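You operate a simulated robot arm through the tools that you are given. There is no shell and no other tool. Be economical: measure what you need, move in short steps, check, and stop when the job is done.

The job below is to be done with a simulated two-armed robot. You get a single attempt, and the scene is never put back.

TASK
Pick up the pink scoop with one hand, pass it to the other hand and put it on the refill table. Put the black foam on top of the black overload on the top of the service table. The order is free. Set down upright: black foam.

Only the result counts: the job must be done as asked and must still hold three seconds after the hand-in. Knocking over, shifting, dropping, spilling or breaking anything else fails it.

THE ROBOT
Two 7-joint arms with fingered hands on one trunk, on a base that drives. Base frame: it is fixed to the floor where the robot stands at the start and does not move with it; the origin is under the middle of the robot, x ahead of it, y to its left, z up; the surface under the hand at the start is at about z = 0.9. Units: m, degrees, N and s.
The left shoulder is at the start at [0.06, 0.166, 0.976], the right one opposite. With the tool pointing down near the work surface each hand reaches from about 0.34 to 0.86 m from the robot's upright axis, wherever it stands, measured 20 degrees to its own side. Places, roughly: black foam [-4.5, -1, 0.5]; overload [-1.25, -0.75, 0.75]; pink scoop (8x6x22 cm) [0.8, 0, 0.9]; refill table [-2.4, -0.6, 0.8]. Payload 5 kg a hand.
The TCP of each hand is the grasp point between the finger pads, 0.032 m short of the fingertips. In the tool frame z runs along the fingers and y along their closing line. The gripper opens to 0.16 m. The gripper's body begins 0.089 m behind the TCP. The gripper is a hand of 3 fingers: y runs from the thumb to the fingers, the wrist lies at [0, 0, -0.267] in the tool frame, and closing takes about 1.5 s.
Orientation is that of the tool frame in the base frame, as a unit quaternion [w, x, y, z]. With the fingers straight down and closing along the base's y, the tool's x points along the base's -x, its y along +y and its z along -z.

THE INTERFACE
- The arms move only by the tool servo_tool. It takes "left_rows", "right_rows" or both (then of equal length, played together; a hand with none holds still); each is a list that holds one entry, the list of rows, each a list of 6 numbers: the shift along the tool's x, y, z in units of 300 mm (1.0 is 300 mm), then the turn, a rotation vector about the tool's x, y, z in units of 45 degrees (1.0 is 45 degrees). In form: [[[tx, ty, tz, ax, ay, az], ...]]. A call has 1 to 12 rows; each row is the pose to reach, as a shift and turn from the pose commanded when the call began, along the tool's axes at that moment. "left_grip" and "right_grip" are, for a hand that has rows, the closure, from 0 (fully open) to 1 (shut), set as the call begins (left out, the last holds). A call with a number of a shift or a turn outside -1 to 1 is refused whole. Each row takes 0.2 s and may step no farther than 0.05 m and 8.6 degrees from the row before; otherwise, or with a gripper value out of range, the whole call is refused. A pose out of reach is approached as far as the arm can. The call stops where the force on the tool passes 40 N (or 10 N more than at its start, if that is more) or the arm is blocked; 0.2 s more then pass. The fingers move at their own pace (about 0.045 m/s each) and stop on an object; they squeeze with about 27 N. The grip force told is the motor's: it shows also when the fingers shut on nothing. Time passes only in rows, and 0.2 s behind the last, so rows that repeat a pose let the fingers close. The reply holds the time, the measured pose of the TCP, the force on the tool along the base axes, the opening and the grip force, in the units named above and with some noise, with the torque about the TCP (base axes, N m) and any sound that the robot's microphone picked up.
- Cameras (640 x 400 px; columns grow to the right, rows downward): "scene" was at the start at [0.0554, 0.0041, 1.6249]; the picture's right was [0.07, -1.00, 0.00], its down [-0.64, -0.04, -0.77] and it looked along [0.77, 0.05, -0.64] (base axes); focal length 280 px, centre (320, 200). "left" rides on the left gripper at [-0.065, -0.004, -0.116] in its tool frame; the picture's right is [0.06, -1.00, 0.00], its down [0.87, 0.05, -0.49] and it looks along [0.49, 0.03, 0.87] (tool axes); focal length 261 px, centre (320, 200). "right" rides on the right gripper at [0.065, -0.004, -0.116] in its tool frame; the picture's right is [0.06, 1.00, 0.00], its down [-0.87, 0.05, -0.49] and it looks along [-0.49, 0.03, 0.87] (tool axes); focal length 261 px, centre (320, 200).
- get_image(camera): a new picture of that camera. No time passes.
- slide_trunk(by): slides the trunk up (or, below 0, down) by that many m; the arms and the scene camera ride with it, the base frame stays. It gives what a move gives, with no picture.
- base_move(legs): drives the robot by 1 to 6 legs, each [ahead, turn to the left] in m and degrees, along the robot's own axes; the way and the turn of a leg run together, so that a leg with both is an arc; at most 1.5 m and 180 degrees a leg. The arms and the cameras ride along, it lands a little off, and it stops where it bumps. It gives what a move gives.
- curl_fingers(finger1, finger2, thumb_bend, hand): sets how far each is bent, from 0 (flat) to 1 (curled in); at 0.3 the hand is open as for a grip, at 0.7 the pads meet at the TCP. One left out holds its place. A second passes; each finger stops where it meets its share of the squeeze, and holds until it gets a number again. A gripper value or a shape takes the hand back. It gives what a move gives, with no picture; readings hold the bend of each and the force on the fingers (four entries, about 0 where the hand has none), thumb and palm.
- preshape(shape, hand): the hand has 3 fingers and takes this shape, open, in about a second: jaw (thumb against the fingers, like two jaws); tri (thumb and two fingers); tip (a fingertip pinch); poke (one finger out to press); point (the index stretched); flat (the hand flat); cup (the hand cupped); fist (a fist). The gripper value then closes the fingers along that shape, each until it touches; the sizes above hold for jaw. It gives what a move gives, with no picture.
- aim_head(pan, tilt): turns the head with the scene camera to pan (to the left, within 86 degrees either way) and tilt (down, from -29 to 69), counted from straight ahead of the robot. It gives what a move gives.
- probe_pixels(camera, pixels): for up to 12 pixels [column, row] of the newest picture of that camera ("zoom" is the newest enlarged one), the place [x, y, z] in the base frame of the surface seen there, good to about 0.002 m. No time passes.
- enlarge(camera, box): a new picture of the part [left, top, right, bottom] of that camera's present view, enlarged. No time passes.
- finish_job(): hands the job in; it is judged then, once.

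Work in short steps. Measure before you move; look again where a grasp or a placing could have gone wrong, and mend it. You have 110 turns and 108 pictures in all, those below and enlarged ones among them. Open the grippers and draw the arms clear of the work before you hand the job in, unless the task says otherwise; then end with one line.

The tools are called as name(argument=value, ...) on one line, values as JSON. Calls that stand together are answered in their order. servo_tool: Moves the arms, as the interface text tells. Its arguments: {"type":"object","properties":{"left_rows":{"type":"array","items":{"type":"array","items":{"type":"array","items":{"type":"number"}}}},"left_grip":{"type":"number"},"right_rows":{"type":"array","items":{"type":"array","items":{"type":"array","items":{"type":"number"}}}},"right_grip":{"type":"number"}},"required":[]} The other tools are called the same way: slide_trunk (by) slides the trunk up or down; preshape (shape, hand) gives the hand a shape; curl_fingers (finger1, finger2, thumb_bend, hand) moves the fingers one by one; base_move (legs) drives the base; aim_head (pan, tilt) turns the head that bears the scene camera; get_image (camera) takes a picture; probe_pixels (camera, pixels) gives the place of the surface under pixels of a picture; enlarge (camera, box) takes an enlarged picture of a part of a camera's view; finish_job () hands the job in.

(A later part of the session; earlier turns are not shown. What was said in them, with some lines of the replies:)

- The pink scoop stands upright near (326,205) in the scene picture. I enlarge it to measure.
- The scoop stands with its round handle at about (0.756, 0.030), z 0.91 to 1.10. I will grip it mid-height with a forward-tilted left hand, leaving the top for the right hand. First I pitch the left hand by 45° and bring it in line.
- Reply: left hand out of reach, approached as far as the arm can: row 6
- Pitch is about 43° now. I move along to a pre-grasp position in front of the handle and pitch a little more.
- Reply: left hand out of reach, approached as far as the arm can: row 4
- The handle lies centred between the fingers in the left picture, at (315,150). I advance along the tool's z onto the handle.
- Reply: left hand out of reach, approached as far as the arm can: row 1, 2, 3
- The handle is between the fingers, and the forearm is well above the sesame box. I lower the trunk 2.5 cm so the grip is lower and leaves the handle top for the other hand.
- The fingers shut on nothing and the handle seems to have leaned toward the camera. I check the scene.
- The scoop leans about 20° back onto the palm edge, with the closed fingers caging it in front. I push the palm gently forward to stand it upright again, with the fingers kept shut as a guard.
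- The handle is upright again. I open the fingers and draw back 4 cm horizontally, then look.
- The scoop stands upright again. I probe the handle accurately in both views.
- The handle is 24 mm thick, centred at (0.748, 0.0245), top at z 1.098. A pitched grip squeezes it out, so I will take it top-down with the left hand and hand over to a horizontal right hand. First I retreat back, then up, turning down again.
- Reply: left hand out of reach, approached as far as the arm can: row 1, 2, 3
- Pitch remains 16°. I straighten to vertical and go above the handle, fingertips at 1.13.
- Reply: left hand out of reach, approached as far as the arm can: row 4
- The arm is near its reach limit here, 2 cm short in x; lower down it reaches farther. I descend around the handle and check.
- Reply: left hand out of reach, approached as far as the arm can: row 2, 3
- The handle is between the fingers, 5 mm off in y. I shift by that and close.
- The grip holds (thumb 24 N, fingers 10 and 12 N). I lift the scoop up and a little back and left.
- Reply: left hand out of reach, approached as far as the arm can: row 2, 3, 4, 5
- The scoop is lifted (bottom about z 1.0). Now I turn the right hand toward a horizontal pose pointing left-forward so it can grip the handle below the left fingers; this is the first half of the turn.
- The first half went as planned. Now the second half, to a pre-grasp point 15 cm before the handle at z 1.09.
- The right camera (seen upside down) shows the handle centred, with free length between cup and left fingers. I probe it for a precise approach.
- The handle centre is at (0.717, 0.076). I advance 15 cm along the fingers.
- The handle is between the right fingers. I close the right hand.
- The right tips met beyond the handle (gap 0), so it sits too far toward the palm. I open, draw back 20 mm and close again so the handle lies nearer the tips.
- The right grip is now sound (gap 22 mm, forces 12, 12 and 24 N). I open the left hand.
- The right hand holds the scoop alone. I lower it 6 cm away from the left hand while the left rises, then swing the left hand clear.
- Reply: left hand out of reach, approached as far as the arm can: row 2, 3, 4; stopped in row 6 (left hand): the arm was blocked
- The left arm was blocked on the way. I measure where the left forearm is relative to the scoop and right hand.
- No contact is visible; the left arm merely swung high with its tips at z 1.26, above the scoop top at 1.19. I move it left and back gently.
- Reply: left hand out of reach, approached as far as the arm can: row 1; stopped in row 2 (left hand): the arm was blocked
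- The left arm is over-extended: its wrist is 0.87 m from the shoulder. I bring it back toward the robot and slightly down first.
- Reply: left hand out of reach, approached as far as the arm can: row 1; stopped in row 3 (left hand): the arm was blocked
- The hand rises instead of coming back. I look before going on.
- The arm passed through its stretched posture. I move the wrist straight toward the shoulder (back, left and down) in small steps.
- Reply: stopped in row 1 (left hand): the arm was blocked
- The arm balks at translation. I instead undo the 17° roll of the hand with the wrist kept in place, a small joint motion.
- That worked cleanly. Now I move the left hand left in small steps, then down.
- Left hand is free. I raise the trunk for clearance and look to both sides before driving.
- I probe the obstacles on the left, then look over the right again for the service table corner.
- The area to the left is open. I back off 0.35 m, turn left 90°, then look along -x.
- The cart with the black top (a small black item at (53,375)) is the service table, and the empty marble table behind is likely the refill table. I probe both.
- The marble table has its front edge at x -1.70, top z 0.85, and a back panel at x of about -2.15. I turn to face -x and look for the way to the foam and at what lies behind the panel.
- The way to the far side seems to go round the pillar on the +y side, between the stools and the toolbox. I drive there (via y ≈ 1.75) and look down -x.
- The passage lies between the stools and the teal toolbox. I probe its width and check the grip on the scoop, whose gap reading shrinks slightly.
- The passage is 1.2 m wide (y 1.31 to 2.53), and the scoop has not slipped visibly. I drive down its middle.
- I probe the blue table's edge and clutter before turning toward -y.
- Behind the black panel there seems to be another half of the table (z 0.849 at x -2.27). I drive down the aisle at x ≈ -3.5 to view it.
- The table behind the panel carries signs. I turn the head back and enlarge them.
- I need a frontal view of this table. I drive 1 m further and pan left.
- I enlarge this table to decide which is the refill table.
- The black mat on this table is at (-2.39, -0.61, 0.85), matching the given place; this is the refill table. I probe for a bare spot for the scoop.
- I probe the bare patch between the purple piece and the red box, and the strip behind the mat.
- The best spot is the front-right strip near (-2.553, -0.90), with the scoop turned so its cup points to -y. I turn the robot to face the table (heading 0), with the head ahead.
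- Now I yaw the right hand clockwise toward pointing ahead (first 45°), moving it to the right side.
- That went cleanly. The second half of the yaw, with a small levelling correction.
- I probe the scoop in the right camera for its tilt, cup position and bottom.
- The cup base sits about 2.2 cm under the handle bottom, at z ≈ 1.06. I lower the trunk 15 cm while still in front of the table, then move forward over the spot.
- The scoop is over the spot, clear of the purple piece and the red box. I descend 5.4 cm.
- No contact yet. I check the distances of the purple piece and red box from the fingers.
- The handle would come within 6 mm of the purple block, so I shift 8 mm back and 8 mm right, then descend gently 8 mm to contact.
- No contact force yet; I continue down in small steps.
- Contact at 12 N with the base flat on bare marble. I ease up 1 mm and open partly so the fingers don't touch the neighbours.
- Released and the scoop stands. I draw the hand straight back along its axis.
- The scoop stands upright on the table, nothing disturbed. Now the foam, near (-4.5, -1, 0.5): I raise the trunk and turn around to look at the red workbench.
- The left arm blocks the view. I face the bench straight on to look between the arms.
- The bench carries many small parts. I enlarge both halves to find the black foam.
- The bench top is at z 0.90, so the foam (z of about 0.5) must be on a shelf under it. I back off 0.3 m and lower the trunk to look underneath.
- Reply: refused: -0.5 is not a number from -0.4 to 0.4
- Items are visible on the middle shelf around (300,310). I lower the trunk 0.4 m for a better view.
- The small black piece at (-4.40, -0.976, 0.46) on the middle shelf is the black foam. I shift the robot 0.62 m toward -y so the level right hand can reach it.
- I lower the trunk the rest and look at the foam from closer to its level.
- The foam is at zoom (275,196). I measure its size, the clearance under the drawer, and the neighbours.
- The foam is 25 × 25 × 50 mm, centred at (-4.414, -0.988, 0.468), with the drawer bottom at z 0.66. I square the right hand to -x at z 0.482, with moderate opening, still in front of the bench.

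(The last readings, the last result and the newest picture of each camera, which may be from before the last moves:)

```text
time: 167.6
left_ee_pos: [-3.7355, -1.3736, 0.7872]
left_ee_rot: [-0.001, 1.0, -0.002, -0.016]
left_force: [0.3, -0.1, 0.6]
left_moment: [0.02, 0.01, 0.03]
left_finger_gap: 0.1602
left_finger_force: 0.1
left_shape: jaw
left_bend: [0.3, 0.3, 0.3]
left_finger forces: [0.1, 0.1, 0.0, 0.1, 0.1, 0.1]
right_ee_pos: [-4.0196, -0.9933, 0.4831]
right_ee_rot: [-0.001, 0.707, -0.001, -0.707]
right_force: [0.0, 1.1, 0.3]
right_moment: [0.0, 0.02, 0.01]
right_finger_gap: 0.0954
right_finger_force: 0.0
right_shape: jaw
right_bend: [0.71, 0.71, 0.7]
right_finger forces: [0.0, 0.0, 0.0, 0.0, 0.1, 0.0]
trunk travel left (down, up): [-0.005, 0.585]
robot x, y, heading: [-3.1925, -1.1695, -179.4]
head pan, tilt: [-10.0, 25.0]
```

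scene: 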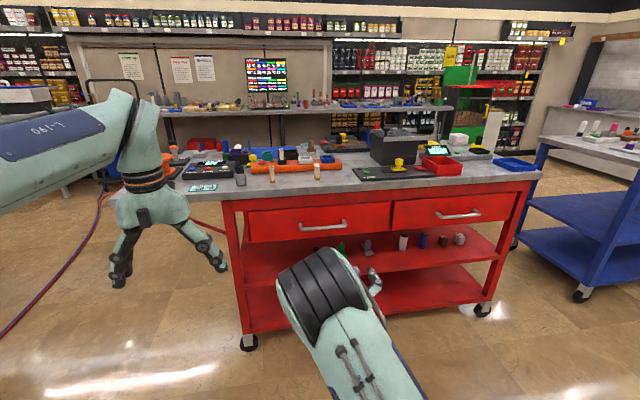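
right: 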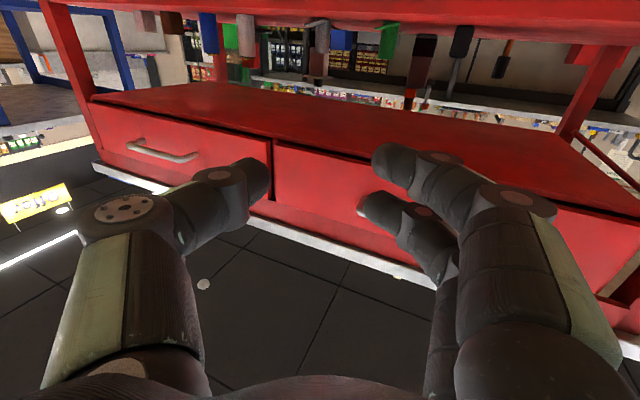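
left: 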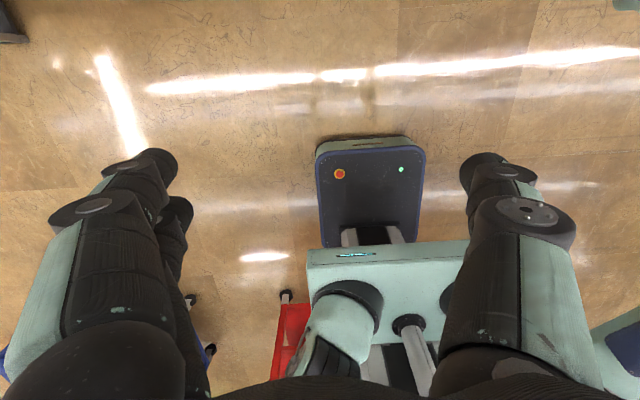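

Aligned. I drive 0.2 m forward and measure again.

base_move(legs=[[0.2, 0]])

get_image(camera="right")

enlarge(camera="scene", box=[220, 160, 420, 285])

```text
time: 169.2
left_ee_pos: [-3.9354, -1.3754, 0.7877]
left_ee_rot: [-0.003, 1.0, -0.002, -0.017]
left_force: [-0.3, -0.2, 0.0]
left_moment: [-0.01, -0.01, -0.02]
left_finger_gap: 0.1599
left_finger_force: 0.0
left_shape: jaw
left_bend: [0.3, 0.3, 0.3]
left_finger forces: [0.1, 0.0, 0.0, 0.0, 0.1, 0.0]
right_ee_pos: [-4.2198, -0.9953, 0.4836]
right_ee_rot: [0.003, -0.706, 0.001, 0.708]
right_force: [-0.5, -0.5, -0.4]
right_moment: [0.01, -0.02, 0.01]
right_finger_gap: 0.0954
right_finger_force: 0.1
right_shape: jaw
right_bend: [0.71, 0.71, 0.7]
right_finger forces: [0.0, 0.0, 0.0, 0.1, 0.0, 0.1]
trunk travel left (down, up): [-0.005, 0.585]
robot x, y, heading: [-3.3954, -1.1748, -179.4]
head pan, tilt: [-10.0, 25.0]
```

```text
37 pictures are left
```

right: 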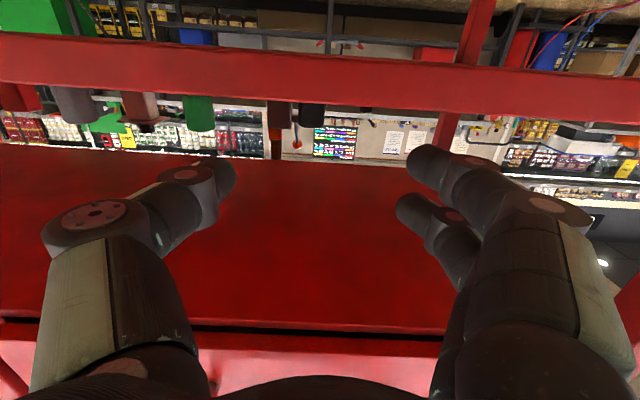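

```text
3.20 times, centred on (320, 222) of scene
```

zoom: 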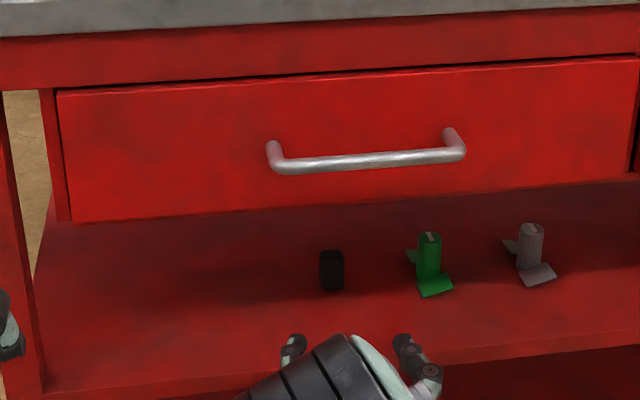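

The foam is centred between the fingers. I probe it once more from here.

probe_pixels(camera="zoom", pixels=[[331, 272], [322, 272], [340, 272], [331, 256], [331, 286], [331, 251], [300, 345], [404, 345]])

```text
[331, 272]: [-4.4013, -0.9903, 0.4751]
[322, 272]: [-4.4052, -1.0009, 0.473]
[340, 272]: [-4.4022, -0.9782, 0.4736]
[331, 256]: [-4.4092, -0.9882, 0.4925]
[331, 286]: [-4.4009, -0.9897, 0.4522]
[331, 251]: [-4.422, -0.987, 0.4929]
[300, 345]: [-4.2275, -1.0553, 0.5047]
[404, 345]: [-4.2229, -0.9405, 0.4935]
```

I advance 18 cm with a 6 mm lateral correction.

servo_tool(right_rows=[[[0, -0.01, 0.12, 0, 0, 0], [0, -0.02, 0.24, 0, 0, 0], [0, -0.02, 0.36, 0, 0, 0], [0, -0.02, 0.48, 0, 0, 0], [0, -0.02, 0.595, 0, 0, 0]]])

get_image(camera="right")

enlarge(camera="scene", box=[220, 160, 420, 285])

```text
time: 170.5
left_ee_pos: [-3.9343, -1.3733, 0.7881]
left_ee_rot: [-0.001, 1.0, -0.002, -0.016]
left_force: [-0.9, -1.2, 0.0]
left_moment: [0.0, -0.01, -0.02]
left_finger_gap: 0.1598
left_finger_force: 0.1
left_shape: jaw
left_bend: [0.3, 0.3, 0.3]
left_finger forces: [0.1, 0.0, 0.0, 0.0, 0.1, 0.0]
right_ee_pos: [-4.393, -0.9894, 0.4774]
right_ee_rot: [-0.003, 0.711, -0.002, -0.703]
right_force: [20.6, -2.2, 6.7]
right_moment: [-0.01, -1.58, -0.12]
right_finger_gap: 0.0954
right_finger_force: 0.1
right_shape: jaw
right_bend: [0.71, 0.71, 0.7]
right_finger forces: [0.0, 0.0, 0.1, 0.1, 0.0, 0.0]
trunk travel left (down, up): [-0.005, 0.585]
robot x, y, heading: [-3.3941, -1.1754, -179.5]
head pan, tilt: [-10.0, 25.0]
stopped in row 5 (right hand): the force on the tool passed its limit at 128 N (the readings are from after the stop); the commanded pose is now the measured one
```

```text
35 pictures are left
```

right: 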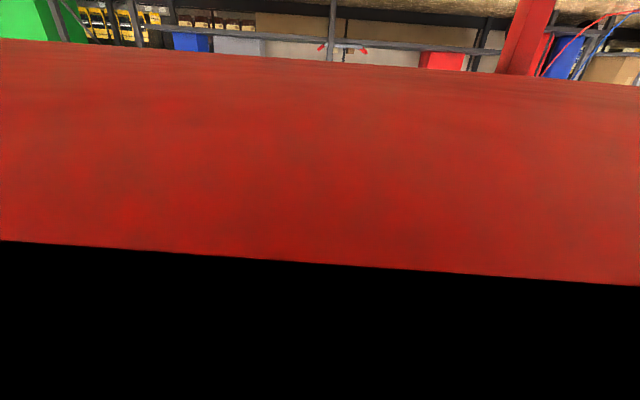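

```text
3.20 times, centred on (320, 222) of scene
```

zoom: 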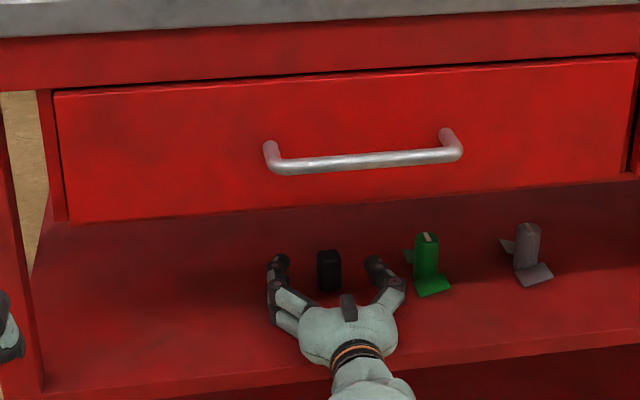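

The hand's underside met the shelf edge, though the foam did not move. I back off 2.5 cm, pitch the fingers 10° down so the wrist rises, and go in again slightly higher.

servo_tool(right_rows=[[[0, 0, -0.04, 0, 0, 0], [-0.02, 0, -0.1, 0, 0, 0], [-0.033, 0, -0.12, 0, 0.1, 0], [-0.033, 0, -0.12, 0, 0.222, 0], [-0.033, 0, -0.07, 0, 0.222, 0], [-0.033, 0, -0.02, 0, 0.222, 0], [-0.033, 0, 0.02, 0, 0.222, 0]]])

enlarge(camera="scene", box=[220, 160, 420, 285])

```text
time: 172.1
left_ee_pos: [-3.9361, -1.3724, 0.7858]
left_ee_rot: [-0.001, 1.0, -0.003, -0.015]
left_force: [-0.3, -0.5, 0.0]
left_moment: [0.03, 0.01, 0.01]
left_finger_gap: 0.1598
left_finger_force: 0.0
left_shape: jaw
left_bend: [0.3, 0.3, 0.3]
left_finger forces: [0.0, 0.0, 0.0, 0.0, 0.0, 0.1]
right_ee_pos: [-4.393, -0.9893, 0.4829]
right_ee_rot: [-0.002, 0.772, -0.004, -0.636]
right_force: [7.7, -0.5, 2.6]
right_moment: [0.01, -0.65, -0.06]
right_finger_gap: 0.0954
right_finger_force: 0.0
right_shape: jaw
right_bend: [0.71, 0.71, 0.7]
right_finger forces: [0.0, 0.1, 0.0, 0.0, 0.0, 0.0]
trunk travel left (down, up): [-0.005, 0.585]
robot x, y, heading: [-3.3953, -1.1754, -179.6]
head pan, tilt: [-10.0, 25.0]
stopped in row 7 (right hand): the force on the tool passed its limit at 66 N (the readings are from after the stop); the commanded pose is now the measured one
```

```text
3.20 times, centred on (320, 222) of scene
```

zoom: 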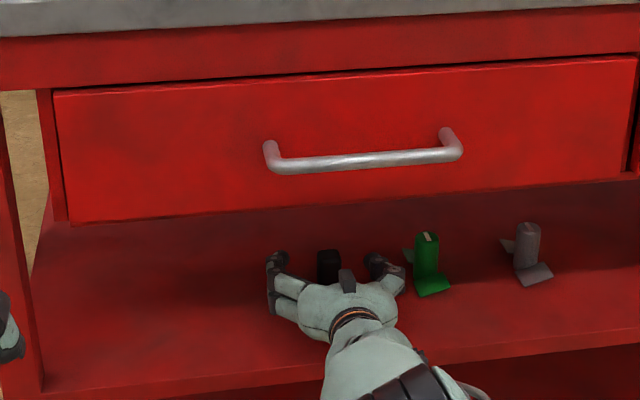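

The wrist-camera pod touches the shelf front, so this is as deep as it goes. The foam is about 2 cm past the TCP, the same as in the successful scoop grip, so I ease back 1 mm and close.

servo_tool(right_rows=[[[0, 0, -0.004, 0, 0, 0], [0, 0, -0.004, 0, 0, 0], [0, 0, -0.004, 0, 0, 0], [0, 0, -0.004, 0, 0, 0], [0, 0, -0.004, 0, 0, 0], [0, 0, -0.004, 0, 0, 0], [0, 0, -0.004, 0, 0, 0], [0, 0, -0.004, 0, 0, 0]]], right_grip=1)

enlarge(camera="scene", box=[220, 160, 420, 285])

```text
time: 173.9
left_ee_pos: [-3.9362, -1.3747, 0.7861]
left_ee_rot: [-0.001, 1.0, -0.001, -0.016]
left_force: [0.3, -0.2, 0.1]
left_moment: [0.0, 0.02, -0.02]
left_finger_gap: 0.16
left_finger_force: 0.1
left_shape: jaw
left_bend: [0.3, 0.3, 0.3]
left_finger forces: [0.0, 0.0, 0.0, 0.0, 0.1, 0.1]
right_ee_pos: [-4.3927, -0.9888, 0.4825]
right_ee_rot: [-0.001, 0.772, -0.003, -0.635]
right_force: [0.7, 0.4, -0.3]
right_moment: [-0.04, 0.01, -0.02]
right_finger_gap: 0.0246
right_finger_force: 26.8
right_shape: jaw
right_bend: [0.72, 0.73, 0.7]
right_finger forces: [12.3, 11.9, 0.0, 0.0, 24.1, 0.0]
trunk travel left (down, up): [-0.005, 0.585]
robot x, y, heading: [-3.3913, -1.1748, -179.7]
head pan, tilt: [-10.0, 25.0]
```

```text
3.20 times, centred on (320, 222) of scene
```

zoom: 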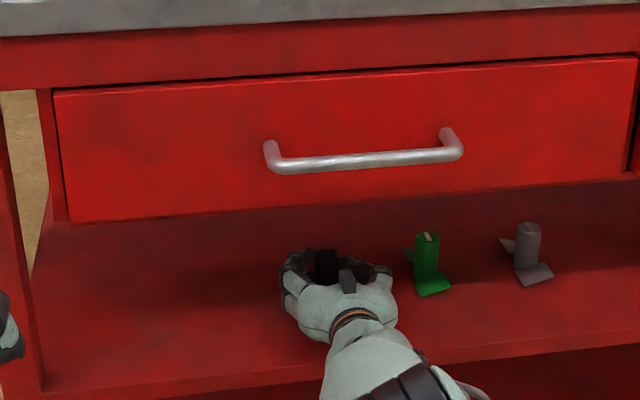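

Firm grip (gap 24.6 mm, 12/12/24 N). I lift 3 cm and draw back out of the shelf.

servo_tool(right_rows=[[[-0.05, 0, -0.01, 0, 0, 0], [-0.1, 0, -0.02, 0, 0, 0], [-0.08, 0, -0.12, 0, 0, 0], [-0.055, 0, -0.25, 0, 0, 0], [-0.03, 0, -0.38, 0, 0, 0], [-0.005, 0, -0.51, 0, 0, 0], [0.02, 0, -0.64, 0, 0, 0]]])

get_image(camera="scene")

get_image(camera="right")

```text
time: 175.5
left_ee_pos: [-3.9371, -1.3735, 0.7864]
left_ee_rot: [-0.001, 1.0, -0.003, -0.015]
left_force: [-0.6, -0.1, 0.5]
left_moment: [0.02, -0.03, -0.02]
left_finger_gap: 0.1598
left_finger_force: 0.0
left_shape: jaw
left_bend: [0.3, 0.3, 0.3]
left_finger forces: [0.0, 0.0, 0.1, 0.1, 0.0, 0.0]
right_ee_pos: [-4.2027, -0.9906, 0.5135]
right_ee_rot: [-0.001, 0.772, -0.002, -0.635]
right_force: [0.7, 0.0, -0.6]
right_moment: [-0.01, 0.03, 0.02]
right_finger_gap: 0.0247
right_finger_force: 26.9
right_shape: jaw
right_bend: [0.72, 0.73, 0.7]
right_finger forces: [12.3, 11.8, 0.0, 0.0, 24.1, 0.0]
trunk travel left (down, up): [-0.005, 0.585]
robot x, y, heading: [-3.3982, -1.1718, -179.4]
head pan, tilt: [-10.0, 25.0]
```

```text
31 pictures are left
```

scene: 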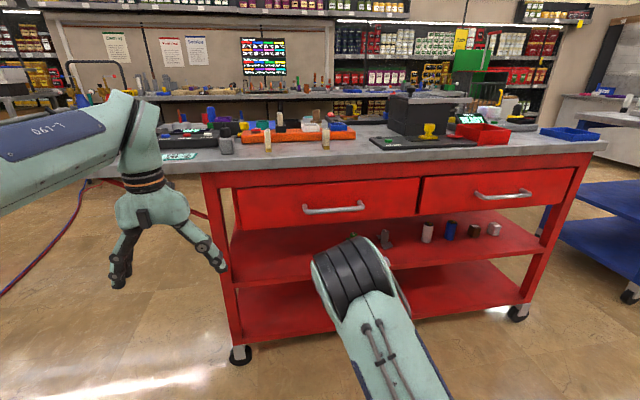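

```text
30 pictures are left
```

right: 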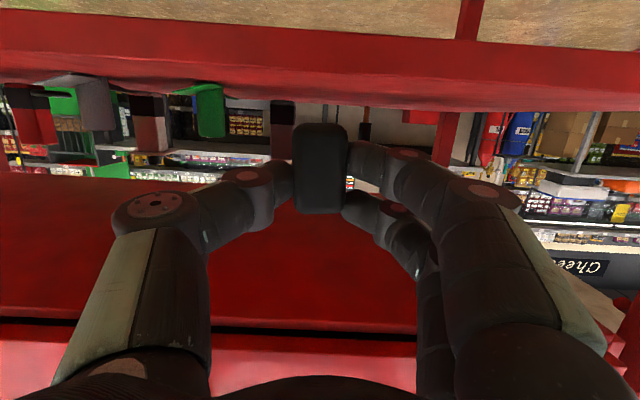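

The foam is held upright. I back off slightly and raise the trunk for the drive back.

base_move(legs=[[-0.12, 0]])

slide_trunk(by=0.4)

slide_trunk(by=0.17)

base_move(legs=[[0, -90], [1.5, 0], [1.5, 0]])

```text
time: 176.7
left_ee_pos: [-3.8171, -1.3729, 0.7862]
left_ee_rot: [-0.001, 1.0, -0.002, -0.016]
left_force: [-0.4, 0.2, -0.4]
left_moment: [-0.02, -0.01, 0.0]
left_finger_gap: 0.1602
left_finger_force: 0.0
left_shape: jaw
left_bend: [0.3, 0.3, 0.3]
left_finger forces: [0.1, 0.0, 0.0, 0.1, 0.1, 0.1]
right_ee_pos: [-4.0827, -0.9906, 0.513]
right_ee_rot: [-0.002, 0.773, -0.003, -0.635]
right_force: [-0.2, -0.9, 0.3]
right_moment: [0.0, 0.03, 0.01]
right_finger_gap: 0.0241
right_finger_force: 26.8
right_shape: jaw
right_bend: [0.72, 0.73, 0.7]
right_finger forces: [12.3, 11.9, 0.1, 0.0, 24.1, 0.0]
trunk travel left (down, up): [-0.005, 0.585]
robot x, y, heading: [-3.2746, -1.1722, -179.6]
head pan, tilt: [-10.0, 25.0]
```

```text
time: 180.5
left_ee_pos: [-3.8167, -1.3715, 1.1856]
left_ee_rot: [-0.001, 1.0, -0.003, -0.016]
left_force: [0.3, 0.2, -0.4]
left_moment: [0.04, -0.02, 0.01]
left_finger_gap: 0.1598
left_finger_force: 0.0
left_shape: jaw
left_bend: [0.3, 0.3, 0.3]
left_finger forces: [0.0, 0.1, 0.0, 0.1, 0.0, 0.1]
right_ee_pos: [-4.083, -0.9894, 0.9122]
right_ee_rot: [-0.002, 0.772, -0.003, -0.636]
right_force: [0.2, 0.4, -0.4]
right_moment: [-0.02, 0.03, 0.0]
right_finger_gap: 0.0246
right_finger_force: 26.8
right_shape: jaw
right_bend: [0.72, 0.73, 0.7]
right_finger forces: [12.4, 11.9, 0.1, 0.0, 24.1, 0.0]
trunk travel left (down, up): [-0.405, 0.185]
robot x, y, heading: [-3.273, -1.175, -179.9]
head pan, tilt: [-10.0, 25.0]
```

```text
time: 182.4
left_ee_pos: [-3.8155, -1.3726, 1.3554]
left_ee_rot: [-0.001, 1.0, -0.002, -0.015]
left_force: [1.4, -0.5, 0.6]
left_moment: [-0.04, 0.01, -0.05]
left_finger_gap: 0.1598
left_finger_force: 0.0
left_shape: jaw
left_bend: [0.3, 0.3, 0.3]
left_finger forces: [0.0, 0.0, 0.1, 0.0, 0.1, 0.1]
right_ee_pos: [-4.0828, -0.9898, 1.0836]
right_ee_rot: [-0.002, 0.772, -0.003, -0.635]
right_force: [-0.1, -0.1, 1.1]
right_moment: [0.02, 0.03, -0.05]
right_finger_gap: 0.0246
right_finger_force: 26.8
right_shape: jaw
right_bend: [0.72, 0.73, 0.7]
right_finger forces: [12.3, 12.0, 0.0, 0.0, 24.1, 0.0]
trunk travel left (down, up): [-0.575, 0.015]
robot x, y, heading: [-3.2736, -1.1747, -179.7]
head pan, tilt: [-10.0, 25.0]
```

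```text
time: 200.9
left_ee_pos: [-3.5117, 2.3839, 1.3557]
left_ee_rot: [0.011, -0.705, 0.709, 0.01]
left_force: [0.2, -0.2, 0.3]
left_moment: [-0.03, 0.01, 0.03]
left_finger_gap: 0.1601
left_finger_force: 0.0
left_shape: jaw
left_bend: [0.3, 0.3, 0.3]
left_finger forces: [0.0, 0.0, 0.1, 0.1, 0.1, 0.0]
right_ee_pos: [-3.1282, 2.6496, 1.0816]
right_ee_rot: [0.451, -0.543, 0.549, 0.448]
right_force: [-1.1, -1.1, -0.7]
right_moment: [-0.02, 0.0, -0.02]
right_finger_gap: 0.0247
right_finger_force: 27.0
right_shape: jaw
right_bend: [0.72, 0.73, 0.7]
right_finger forces: [12.3, 11.8, 0.0, 0.0, 24.2, 0.0]
trunk travel left (down, up): [-0.575, 0.015]
robot x, y, heading: [-3.3109, 1.8408, 90.3]
head pan, tilt: [-10.0, 25.0]
```

At the passage. I turn to +x and drive back through the middle, then down toward the service table's near side.

base_move(legs=[[0, -90], [1.4, 0], [1.4, 0], [0, -90]])

base_move(legs=[[1.4, 0], [1.3, 0]])

```text
time: 222.4
left_ee_pos: [-0.3143, 1.2784, 1.3555]
left_ee_rot: [0.011, 0.712, 0.702, -0.012]
left_force: [0.2, 0.4, -0.5]
left_moment: [-0.03, 0.01, 0.02]
left_finger_gap: 0.1598
left_finger_force: 0.1
left_shape: jaw
left_bend: [0.3, 0.3, 0.3]
left_finger forces: [0.0, 0.1, 0.0, 0.0, 0.0, 0.1]
right_ee_pos: [-0.6987, 1.0146, 1.0823]
right_ee_rot: [0.445, 0.551, 0.541, -0.453]
right_force: [0.4, -0.6, 0.2]
right_moment: [0.0, 0.01, 0.01]
right_finger_gap: 0.0242
right_finger_force: 26.9
right_shape: jaw
right_bend: [0.72, 0.73, 0.7]
right_finger forces: [12.2, 11.8, 0.0, 0.0, 23.9, 0.0]
trunk travel left (down, up): [-0.575, 0.015]
robot x, y, heading: [-0.5075, 1.8239, -89.9]
head pan, tilt: [-10.0, 25.0]
```

```text
time: 235.4
left_ee_pos: [-0.3316, -1.4129, 1.3555]
left_ee_rot: [0.009, 0.715, 0.699, -0.011]
left_force: [-0.6, 0.2, -0.9]
left_moment: [0.0, -0.02, 0.0]
left_finger_gap: 0.16
left_finger_force: 0.0
left_shape: jaw
left_bend: [0.3, 0.3, 0.3]
left_finger forces: [0.0, 0.0, 0.0, 0.0, 0.0, 0.0]
right_ee_pos: [-0.7175, -1.6723, 1.0826]
right_ee_rot: [0.444, 0.553, 0.539, -0.455]
right_force: [-0.1, 0.2, -0.3]
right_moment: [0.01, 0.03, 0.02]
right_finger_gap: 0.0242
right_finger_force: 26.9
right_shape: jaw
right_bend: [0.72, 0.73, 0.7]
right_finger forces: [12.2, 11.7, 0.0, 0.1, 23.8, 0.1]
trunk travel left (down, up): [-0.575, 0.015]
robot x, y, heading: [-0.5198, -0.8675, -90.6]
head pan, tilt: [-10.0, 25.0]
```

I turn to face the service table and back off a bit, then look.

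base_move(legs=[[0, -90], [-0.25, 0]])

aim_head(pan=0, tilt=40)

get_image(camera="scene")

```text
time: 241.2
left_ee_pos: [-0.8172, -1.0566, 1.3558]
left_ee_rot: [0.0, 1.0, -0.013, -0.016]
left_force: [1.3, 0.0, 0.0]
left_moment: [0.02, 0.03, -0.02]
left_finger_gap: 0.1602
left_finger_force: 0.0
left_shape: jaw
left_bend: [0.3, 0.3, 0.3]
left_finger forces: [0.1, 0.0, 0.1, 0.0, 0.0, 0.0]
right_ee_pos: [-1.0737, -0.6677, 1.0843]
right_ee_rot: [-0.009, 0.771, -0.012, -0.636]
right_force: [0.9, 0.8, 0.1]
right_moment: [0.01, 0.0, -0.04]
right_finger_gap: 0.0242
right_finger_force: 26.5
right_shape: jaw
right_bend: [0.72, 0.73, 0.7]
right_finger forces: [12.1, 11.6, 0.0, 0.0, 23.8, 0.1]
trunk travel left (down, up): [-0.575, 0.015]
robot x, y, heading: [-0.27, -0.8706, 179.3]
head pan, tilt: [-10.0, 25.0]
```

```text
time: 242.0
left_ee_pos: [-0.8172, -1.0563, 1.3557]
left_ee_rot: [-0.001, 1.0, -0.012, -0.016]
left_force: [-0.7, -0.2, -0.8]
left_moment: [0.0, 0.02, 0.02]
left_finger_gap: 0.16
left_finger_force: 0.1
left_shape: jaw
left_bend: [0.3, 0.3, 0.3]
left_finger forces: [0.0, 0.1, 0.1, 0.0, 0.0, 0.1]
right_ee_pos: [-1.0758, -0.6671, 1.0818]
right_ee_rot: [-0.008, 0.772, -0.011, -0.635]
right_force: [-0.4, -0.2, -0.1]
right_moment: [-0.02, -0.04, 0.0]
right_finger_gap: 0.0245
right_finger_force: 27.0
right_shape: jaw
right_bend: [0.72, 0.73, 0.7]
right_finger forces: [12.1, 11.7, 0.1, 0.0, 23.9, 0.0]
trunk travel left (down, up): [-0.575, 0.015]
robot x, y, heading: [-0.27, -0.8711, 179.3]
head pan, tilt: [0.0, 40.0]
```

```text
29 pictures are left
```

scene: 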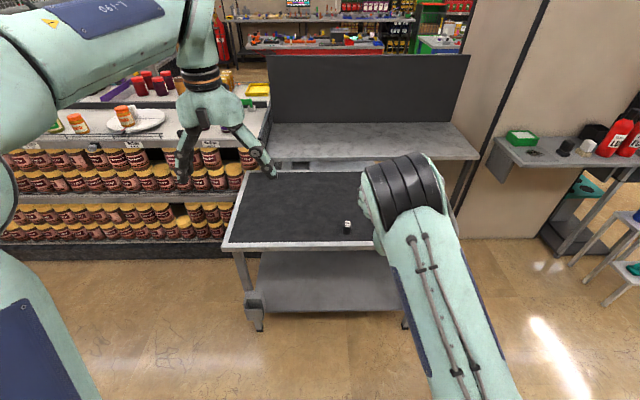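

The overload is at (347,226). I enlarge and measure it.

enlarge(camera="scene", box=[317, 205, 381, 245])

get_image(camera="right")

```text
10.00 times, centred on (349, 225) of scene
```

zoom: 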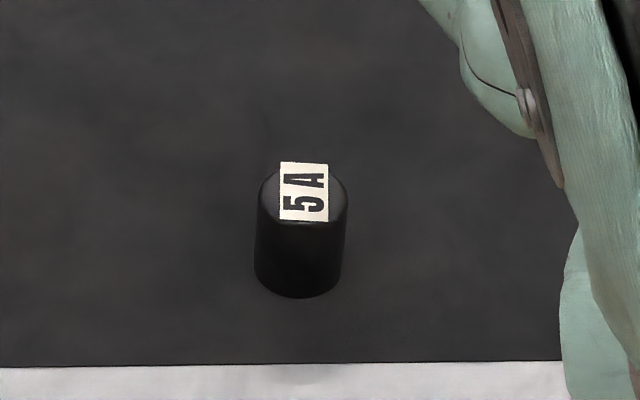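

```text
27 pictures are left
```

right: 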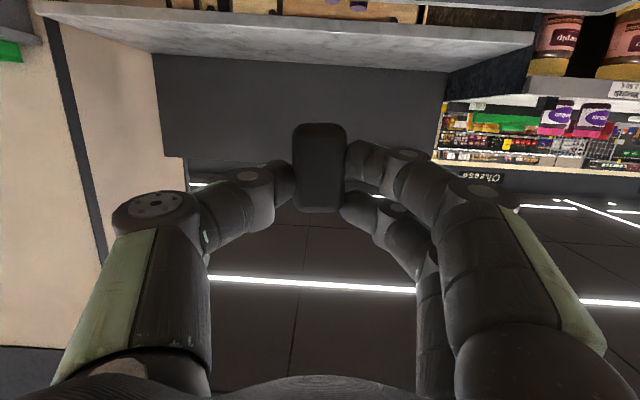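

The overload is a cylinder with a flat top. I probe its top and sides, and the foam.

probe_pixels(camera="zoom", pixels=[[303, 190], [303, 166], [303, 218], [264, 192], [342, 192], [300, 225], [300, 290], [258, 250], [342, 250], [200, 250]])

probe_pixels(camera="right", pixels=[[320, 130], [318, 165], [318, 208], [298, 170], [343, 170]])

```text
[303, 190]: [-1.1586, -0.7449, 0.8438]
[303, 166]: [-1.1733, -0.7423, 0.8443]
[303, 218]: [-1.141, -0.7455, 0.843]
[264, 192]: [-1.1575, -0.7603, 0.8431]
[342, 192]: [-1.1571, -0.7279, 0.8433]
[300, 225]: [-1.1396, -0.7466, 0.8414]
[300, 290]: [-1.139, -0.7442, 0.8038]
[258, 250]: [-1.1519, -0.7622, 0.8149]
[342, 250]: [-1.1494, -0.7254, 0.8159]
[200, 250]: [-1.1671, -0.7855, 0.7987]
```

```text
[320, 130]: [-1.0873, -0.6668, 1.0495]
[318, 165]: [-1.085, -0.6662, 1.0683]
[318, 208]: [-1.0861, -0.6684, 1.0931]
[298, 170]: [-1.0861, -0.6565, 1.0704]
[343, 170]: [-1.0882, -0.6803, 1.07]
```

The overload top is at z 0.8435, centre (-1.157, -0.744). The foam centre is at (-1.099, -0.668) with its bottom at about 1.042. I shift laterally over it, then lower the trunk 15 cm.

servo_tool(right_rows=[[[-0.009, 0.065, 0.046, 0, 0, 0], [-0.018, 0.129, 0.092, 0, 0, 0], [-0.027, 0.194, 0.138, 0, 0, 0], [-0.036, 0.258, 0.184, 0, 0, 0]]])

slide_trunk(by=-0.15)

get_image(camera="right")

get_image(camera="scene")

```text
time: 243.0
left_ee_pos: [-0.8178, -1.0571, 1.3557]
left_ee_rot: [-0.001, 1.0, -0.013, -0.016]
left_force: [0.0, -0.9, -0.2]
left_moment: [-0.01, 0.01, 0.02]
left_finger_gap: 0.1598
left_finger_force: 0.0
left_shape: jaw
left_bend: [0.3, 0.3, 0.3]
left_finger forces: [0.1, 0.0, 0.1, 0.0, 0.0, 0.0]
right_ee_pos: [-1.1341, -0.7446, 1.0823]
right_ee_rot: [-0.009, 0.772, -0.012, -0.636]
right_force: [-0.3, 0.0, -0.6]
right_moment: [-0.03, 0.0, 0.0]
right_finger_gap: 0.0244
right_finger_force: 26.8
right_shape: jaw
right_bend: [0.72, 0.73, 0.7]
right_finger forces: [12.2, 11.7, 0.0, 0.1, 24.0, 0.0]
trunk travel left (down, up): [-0.575, 0.015]
robot x, y, heading: [-0.2676, -0.8717, 179.4]
head pan, tilt: [0.0, 40.0]
```

```text
time: 244.8
left_ee_pos: [-0.817, -1.0569, 1.2053]
left_ee_rot: [-0.001, 1.0, -0.013, -0.017]
left_force: [0.4, 0.4, -0.1]
left_moment: [-0.01, -0.03, -0.03]
left_finger_gap: 0.1601
left_finger_force: 0.0
left_shape: jaw
left_bend: [0.3, 0.3, 0.3]
left_finger forces: [0.1, 0.0, 0.1, 0.0, 0.1, 0.0]
right_ee_pos: [-1.1336, -0.7441, 0.9327]
right_ee_rot: [-0.009, 0.772, -0.012, -0.635]
right_force: [-0.3, 0.5, 0.8]
right_moment: [0.01, -0.05, 0.0]
right_finger_gap: 0.024
right_finger_force: 27.0
right_shape: jaw
right_bend: [0.72, 0.73, 0.7]
right_finger forces: [12.2, 11.6, 0.0, 0.0, 23.9, 0.1]
trunk travel left (down, up): [-0.425, 0.165]
robot x, y, heading: [-0.2677, -0.8675, 179.1]
head pan, tilt: [0.0, 40.0]
```

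```text
26 pictures are left
```

right: 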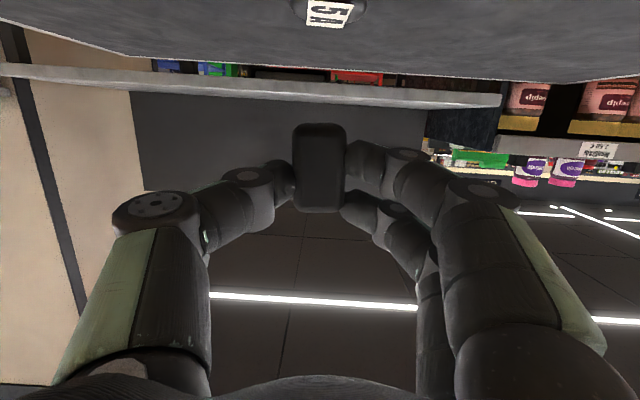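

```text
25 pictures are left
```

scene: 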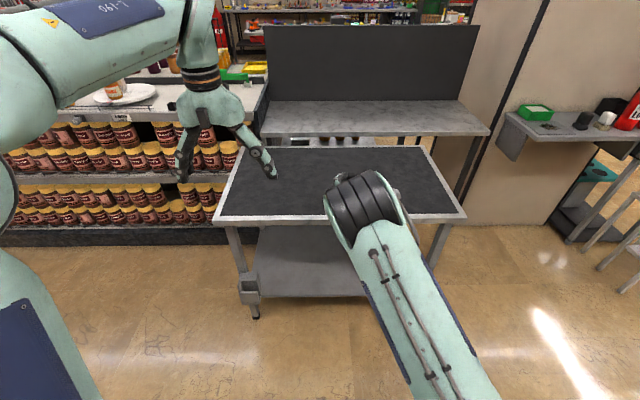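

The right camera now sees both the overload top (330,12) and the foam (318,165). I probe both.

probe_pixels(camera="right", pixels=[[329, 5], [329, 14], [329, 24], [301, 10], [363, 10], [320, 129], [318, 165], [318, 208], [298, 170], [343, 170]])

```text
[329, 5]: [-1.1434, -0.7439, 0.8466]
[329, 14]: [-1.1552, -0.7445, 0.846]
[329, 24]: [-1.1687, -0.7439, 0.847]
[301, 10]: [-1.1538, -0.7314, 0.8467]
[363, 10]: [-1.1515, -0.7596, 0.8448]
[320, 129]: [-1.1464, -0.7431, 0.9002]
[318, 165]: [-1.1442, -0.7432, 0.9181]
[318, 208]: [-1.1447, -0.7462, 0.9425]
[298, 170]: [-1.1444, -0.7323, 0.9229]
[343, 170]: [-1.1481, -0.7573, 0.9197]
```

The foam centre is exactly above the overload, about 5 cm over it. I descend 4.2 cm, then creep.

servo_tool(right_rows=[[[0.05, 0, 0.01, 0, 0, 0], [0.095, 0, 0.019, 0, 0, 0], [0.125, 0, 0.025, 0, 0, 0], [0.137, 0, 0.027, 0, 0, 0], [0.137, 0, 0.027, 0, 0, 0]]])

servo_tool(right_rows=[[[0.005, 0, 0.001, 0, 0, 0], [0.01, 0, 0.002, 0, 0, 0], [0.015, 0, 0.003, 0, 0, 0]]])

get_image(camera="right")

```text
time: 246.0
left_ee_pos: [-0.8162, -1.0567, 1.2052]
left_ee_rot: [-0.001, 1.0, -0.013, -0.015]
left_force: [0.5, -0.2, -0.2]
left_moment: [0.02, 0.01, 0.0]
left_finger_gap: 0.16
left_finger_force: 0.1
left_shape: jaw
left_bend: [0.3, 0.3, 0.3]
left_finger forces: [0.1, 0.0, 0.0, 0.1, 0.0, 0.1]
right_ee_pos: [-1.1352, -0.7446, 0.8908]
right_ee_rot: [-0.009, 0.772, -0.012, -0.636]
right_force: [-1.0, -0.3, 0.0]
right_moment: [-0.01, 0.0, 0.04]
right_finger_gap: 0.0242
right_finger_force: 26.9
right_shape: jaw
right_bend: [0.72, 0.73, 0.7]
right_finger forces: [12.2, 11.6, 0.1, 0.0, 23.9, 0.0]
trunk travel left (down, up): [-0.425, 0.165]
robot x, y, heading: [-0.2709, -0.8674, 179.4]
head pan, tilt: [0.0, 40.0]
```

```text
time: 246.8
left_ee_pos: [-0.8184, -1.0546, 1.2051]
left_ee_rot: [0.0, 1.0, -0.013, -0.015]
left_force: [-0.2, 0.0, 0.4]
left_moment: [0.01, 0.01, -0.01]
left_finger_gap: 0.1601
left_finger_force: 0.0
left_shape: jaw
left_bend: [0.3, 0.3, 0.3]
left_finger forces: [0.0, 0.0, 0.1, 0.0, 0.0, 0.1]
right_ee_pos: [-1.1342, -0.7441, 0.8864]
right_ee_rot: [-0.009, 0.772, -0.012, -0.636]
right_force: [-0.1, -0.1, 0.4]
right_moment: [0.0, 0.02, 0.01]
right_finger_gap: 0.0241
right_finger_force: 26.8
right_shape: jaw
right_bend: [0.72, 0.73, 0.7]
right_finger forces: [12.2, 11.7, 0.0, 0.0, 23.9, 0.0]
trunk travel left (down, up): [-0.425, 0.165]
robot x, y, heading: [-0.2701, -0.8679, 179.2]
head pan, tilt: [0.0, 40.0]
```

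```text
24 pictures are left
```

right: 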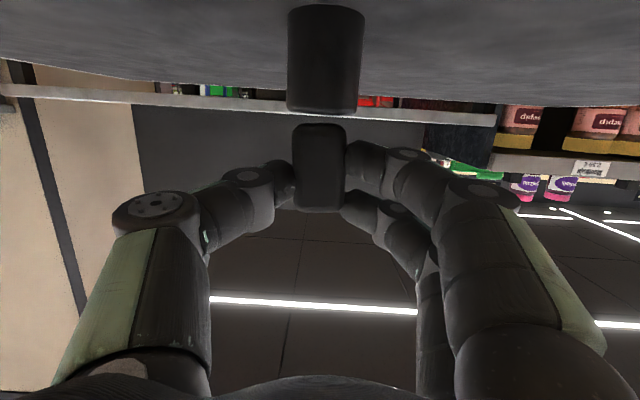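

Aligned; the foam bottom is still a few mm above the overload. I creep down up to 5 mm more.

servo_tool(right_rows=[[[0.005, 0, 0.001, 0, 0, 0], [0.009, 0, 0.002, 0, 0, 0], [0.012, 0, 0.003, 0, 0, 0]]])

enlarge(camera="right", box=[240, 0, 400, 220])

```text
time: 247.6
left_ee_pos: [-0.818, -1.0558, 1.2053]
left_ee_rot: [-0.001, 1.0, -0.013, -0.016]
left_force: [0.0, 0.1, -0.8]
left_moment: [-0.02, 0.02, -0.02]
left_finger_gap: 0.16
left_finger_force: 0.1
left_shape: jaw
left_bend: [0.3, 0.3, 0.3]
left_finger forces: [0.0, 0.0, 0.1, 0.0, 0.0, 0.1]
right_ee_pos: [-1.134, -0.7445, 0.8831]
right_ee_rot: [-0.01, 0.772, -0.012, -0.636]
right_force: [-0.4, 0.0, -0.1]
right_moment: [-0.02, -0.04, -0.01]
right_finger_gap: 0.0245
right_finger_force: 27.1
right_shape: jaw
right_bend: [0.72, 0.73, 0.7]
right_finger forces: [12.3, 11.8, 0.0, 0.1, 23.9, 0.0]
trunk travel left (down, up): [-0.425, 0.165]
robot x, y, heading: [-0.2702, -0.8698, 178.8]
head pan, tilt: [0.0, 40.0]
```

```text
1.82 times, centred on (320, 110) of right
```

zoom: 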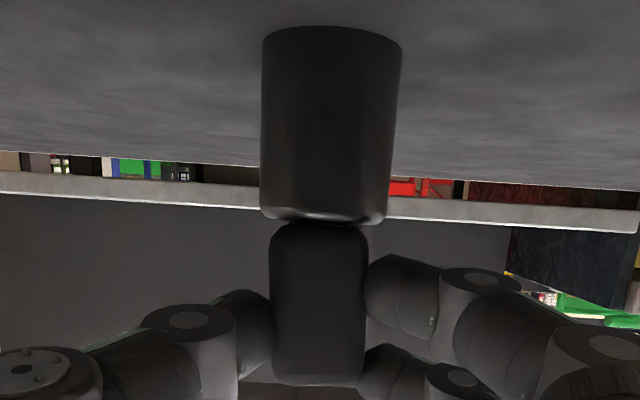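

Almost touching. I take two more 1 mm steps, watching for contact force.

servo_tool(right_rows=[[[0.003, 0, 0.0006, 0, 0, 0], [0.006, 0, 0.0012, 0, 0, 0], [0.006, 0, 0.0012, 0, 0, 0]]])

```text
time: 248.4
left_ee_pos: [-0.8176, -1.0564, 1.2044]
left_ee_rot: [-0.001, 1.0, -0.013, -0.016]
left_force: [-0.1, 0.2, -0.5]
left_moment: [-0.02, 0.0, 0.0]
left_finger_gap: 0.16
left_finger_force: 0.1
left_shape: jaw
left_bend: [0.3, 0.3, 0.3]
left_finger forces: [0.1, 0.0, 0.0, 0.0, 0.0, 0.0]
right_ee_pos: [-1.1345, -0.7446, 0.8812]
right_ee_rot: [-0.009, 0.771, -0.012, -0.636]
right_force: [0.7, -0.5, 5.5]
right_moment: [-0.07, 0.12, 0.02]
right_finger_gap: 0.0243
right_finger_force: 27.4
right_shape: jaw
right_bend: [0.72, 0.73, 0.7]
right_finger forces: [12.4, 11.6, 0.0, 0.1, 24.4, 0.0]
trunk travel left (down, up): [-0.425, 0.165]
robot x, y, heading: [-0.2682, -0.8704, 178.8]
head pan, tilt: [0.0, 40.0]
```

Contact at 5.5 N. I open the hand to release the foam.

servo_tool(right_rows=[[[0, 0, 0, 0, 0, 0], [0, 0, 0, 0, 0, 0], [0, 0, 0, 0, 0, 0], [0, 0, 0, 0, 0, 0], [0, 0, 0, 0, 0, 0], [0, 0, 0, 0, 0, 0]]], right_grip=0.55)

get_image(camera="right")

```text
time: 249.8
left_ee_pos: [-0.817, -1.0552, 1.2053]
left_ee_rot: [-0.001, 1.0, -0.013, -0.016]
left_force: [0.4, 0.1, -0.2]
left_moment: [0.0, 0.0, -0.02]
left_finger_gap: 0.1599
left_finger_force: 0.1
left_shape: jaw
left_bend: [0.3, 0.3, 0.3]
left_finger forces: [0.0, 0.0, 0.0, 0.0, 0.0, 0.0]
right_ee_pos: [-1.1341, -0.7437, 0.8813]
right_ee_rot: [-0.009, 0.772, -0.012, -0.635]
right_force: [-0.7, 0.2, -0.5]
right_moment: [-0.01, 0.0, 0.03]
right_finger_gap: 0.0716
right_finger_force: 0.1
right_shape: jaw
right_bend: [0.73, 0.73, 0.7]
right_finger forces: [0.1, 0.1, 0.0, 0.0, 0.0, 0.0]
trunk travel left (down, up): [-0.425, 0.165]
robot x, y, heading: [-0.2701, -0.8687, 179.0]
head pan, tilt: [0.0, 40.0]
```

```text
22 pictures are left
```

right: 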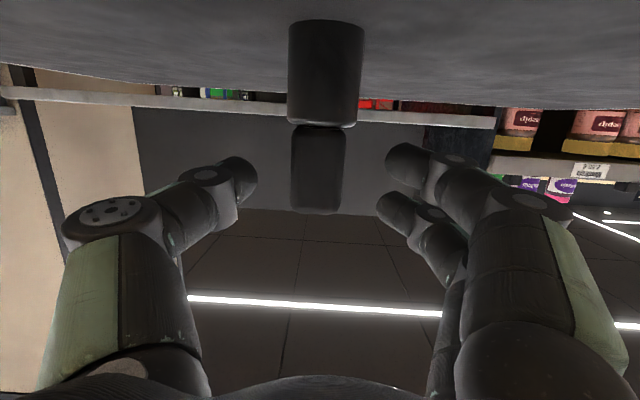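

The foam stands on the overload. I withdraw straight back horizontally.

servo_tool(right_rows=[[[0.006, 0, -0.03, 0, 0, 0], [0.016, 0, -0.08, 0, 0, 0], [0.032, 0, -0.16, 0, 0, 0], [0.055, 0, -0.28, 0, 0, 0], [0.078, 0, -0.4, 0, 0, 0], [0.1, 0, -0.52, 0, 0, 0]]])

base_move(legs=[[-0.2, 0]])

get_image(camera="right")

get_image(camera="scene")

```text
time: 251.2
left_ee_pos: [-0.8168, -1.056, 1.2071]
left_ee_rot: [-0.001, 1.0, -0.014, -0.015]
left_force: [0.5, 1.2, 0.6]
left_moment: [0.0, 0.0, -0.03]
left_finger_gap: 0.1598
left_finger_force: 0.1
left_shape: jaw
left_bend: [0.3, 0.3, 0.3]
left_finger forces: [0.0, 0.0, 0.0, 0.0, 0.1, 0.0]
right_ee_pos: [-0.9747, -0.7506, 0.8806]
right_ee_rot: [-0.008, 0.772, -0.011, -0.636]
right_force: [0.0, 0.2, 0.4]
right_moment: [0.0, -0.03, 0.0]
right_finger_gap: 0.0714
right_finger_force: 0.0
right_shape: jaw
right_bend: [0.73, 0.73, 0.7]
right_finger forces: [0.1, 0.0, 0.0, 0.0, 0.1, 0.1]
trunk travel left (down, up): [-0.425, 0.165]
robot x, y, heading: [-0.2677, -0.8677, 179.5]
head pan, tilt: [0.0, 40.0]
```

```text
time: 252.8
left_ee_pos: [-0.6181, -1.0591, 1.2075]
left_ee_rot: [-0.001, 1.0, -0.013, -0.016]
left_force: [0.3, 0.8, 0.6]
left_moment: [-0.01, 0.02, -0.02]
left_finger_gap: 0.1597
left_finger_force: 0.0
left_shape: jaw
left_bend: [0.3, 0.3, 0.3]
left_finger forces: [0.1, 0.0, 0.0, 0.1, 0.0, 0.1]
right_ee_pos: [-0.7763, -0.7524, 0.8797]
right_ee_rot: [-0.009, 0.772, -0.012, -0.636]
right_force: [0.3, 1.1, -0.9]
right_moment: [0.01, -0.01, -0.01]
right_finger_gap: 0.0712
right_finger_force: 0.1
right_shape: jaw
right_bend: [0.73, 0.73, 0.7]
right_finger forces: [0.0, 0.1, 0.0, 0.0, 0.1, 0.0]
trunk travel left (down, up): [-0.425, 0.165]
robot x, y, heading: [-0.0679, -0.8731, 179.3]
head pan, tilt: [0.0, 40.0]
```

```text
21 pictures are left
```

right: 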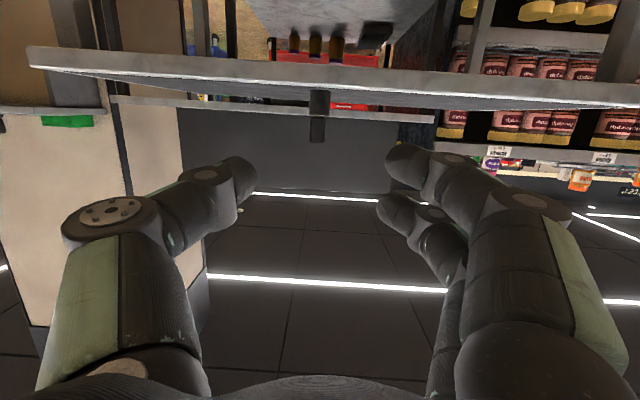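

```text
20 pictures are left
```

scene: 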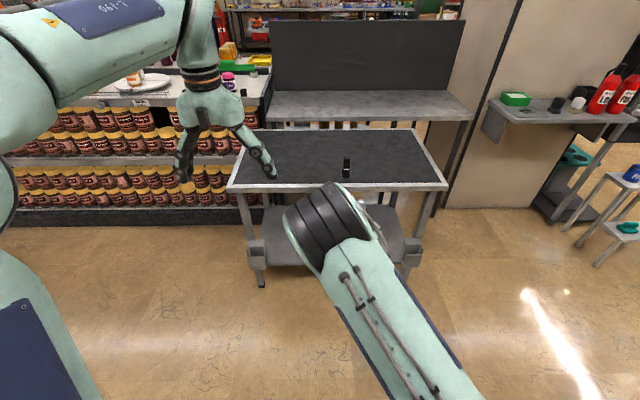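

The foam stands on the overload. I fully open the right hand and take a last close look.

servo_tool(right_rows=[[[0, 0, 0, 0, 0, 0], [0, 0, 0, 0, 0, 0], [0, 0, 0, 0, 0, 0], [0, 0, 0, 0, 0, 0], [0, 0, 0, 0, 0, 0]]], right_grip=0)

enlarge(camera="scene", box=[315, 145, 379, 185])

```text
time: 253.9
left_ee_pos: [-0.6193, -1.0595, 1.2048]
left_ee_rot: [-0.001, 1.0, -0.013, -0.014]
left_force: [-0.5, 0.8, -0.1]
left_moment: [0.01, 0.0, 0.01]
left_finger_gap: 0.1601
left_finger_force: 0.1
left_shape: jaw
left_bend: [0.3, 0.3, 0.3]
left_finger forces: [0.0, 0.0, 0.1, 0.1, 0.0, 0.1]
right_ee_pos: [-0.7771, -0.752, 0.88]
right_ee_rot: [-0.008, 0.772, -0.011, -0.635]
right_force: [0.6, -0.3, -0.7]
right_moment: [0.01, -0.01, 0.0]
right_finger_gap: 0.16
right_finger_force: 0.0
right_shape: jaw
right_bend: [0.3, 0.3, 0.3]
right_finger forces: [0.1, 0.0, 0.0, 0.0, 0.0, 0.1]
trunk travel left (down, up): [-0.425, 0.165]
robot x, y, heading: [-0.0741, -0.8724, 179.3]
head pan, tilt: [0.0, 40.0]
```

```text
10.00 times, centred on (347, 165) of scene
```

zoom: 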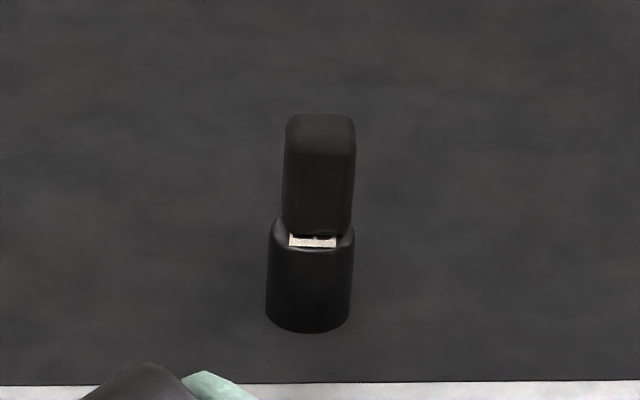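

The foam stands centred and upright on the overload, the scoop is on the refill table, and both hands are open and clear. I hand the job in.

finish_job()

```text
The job is handed in.
```

I handed the job in: the left hand picked up the pink scoop and passed it to the right, which set it standing on the refill table. The black foam stands upright on the black overload.
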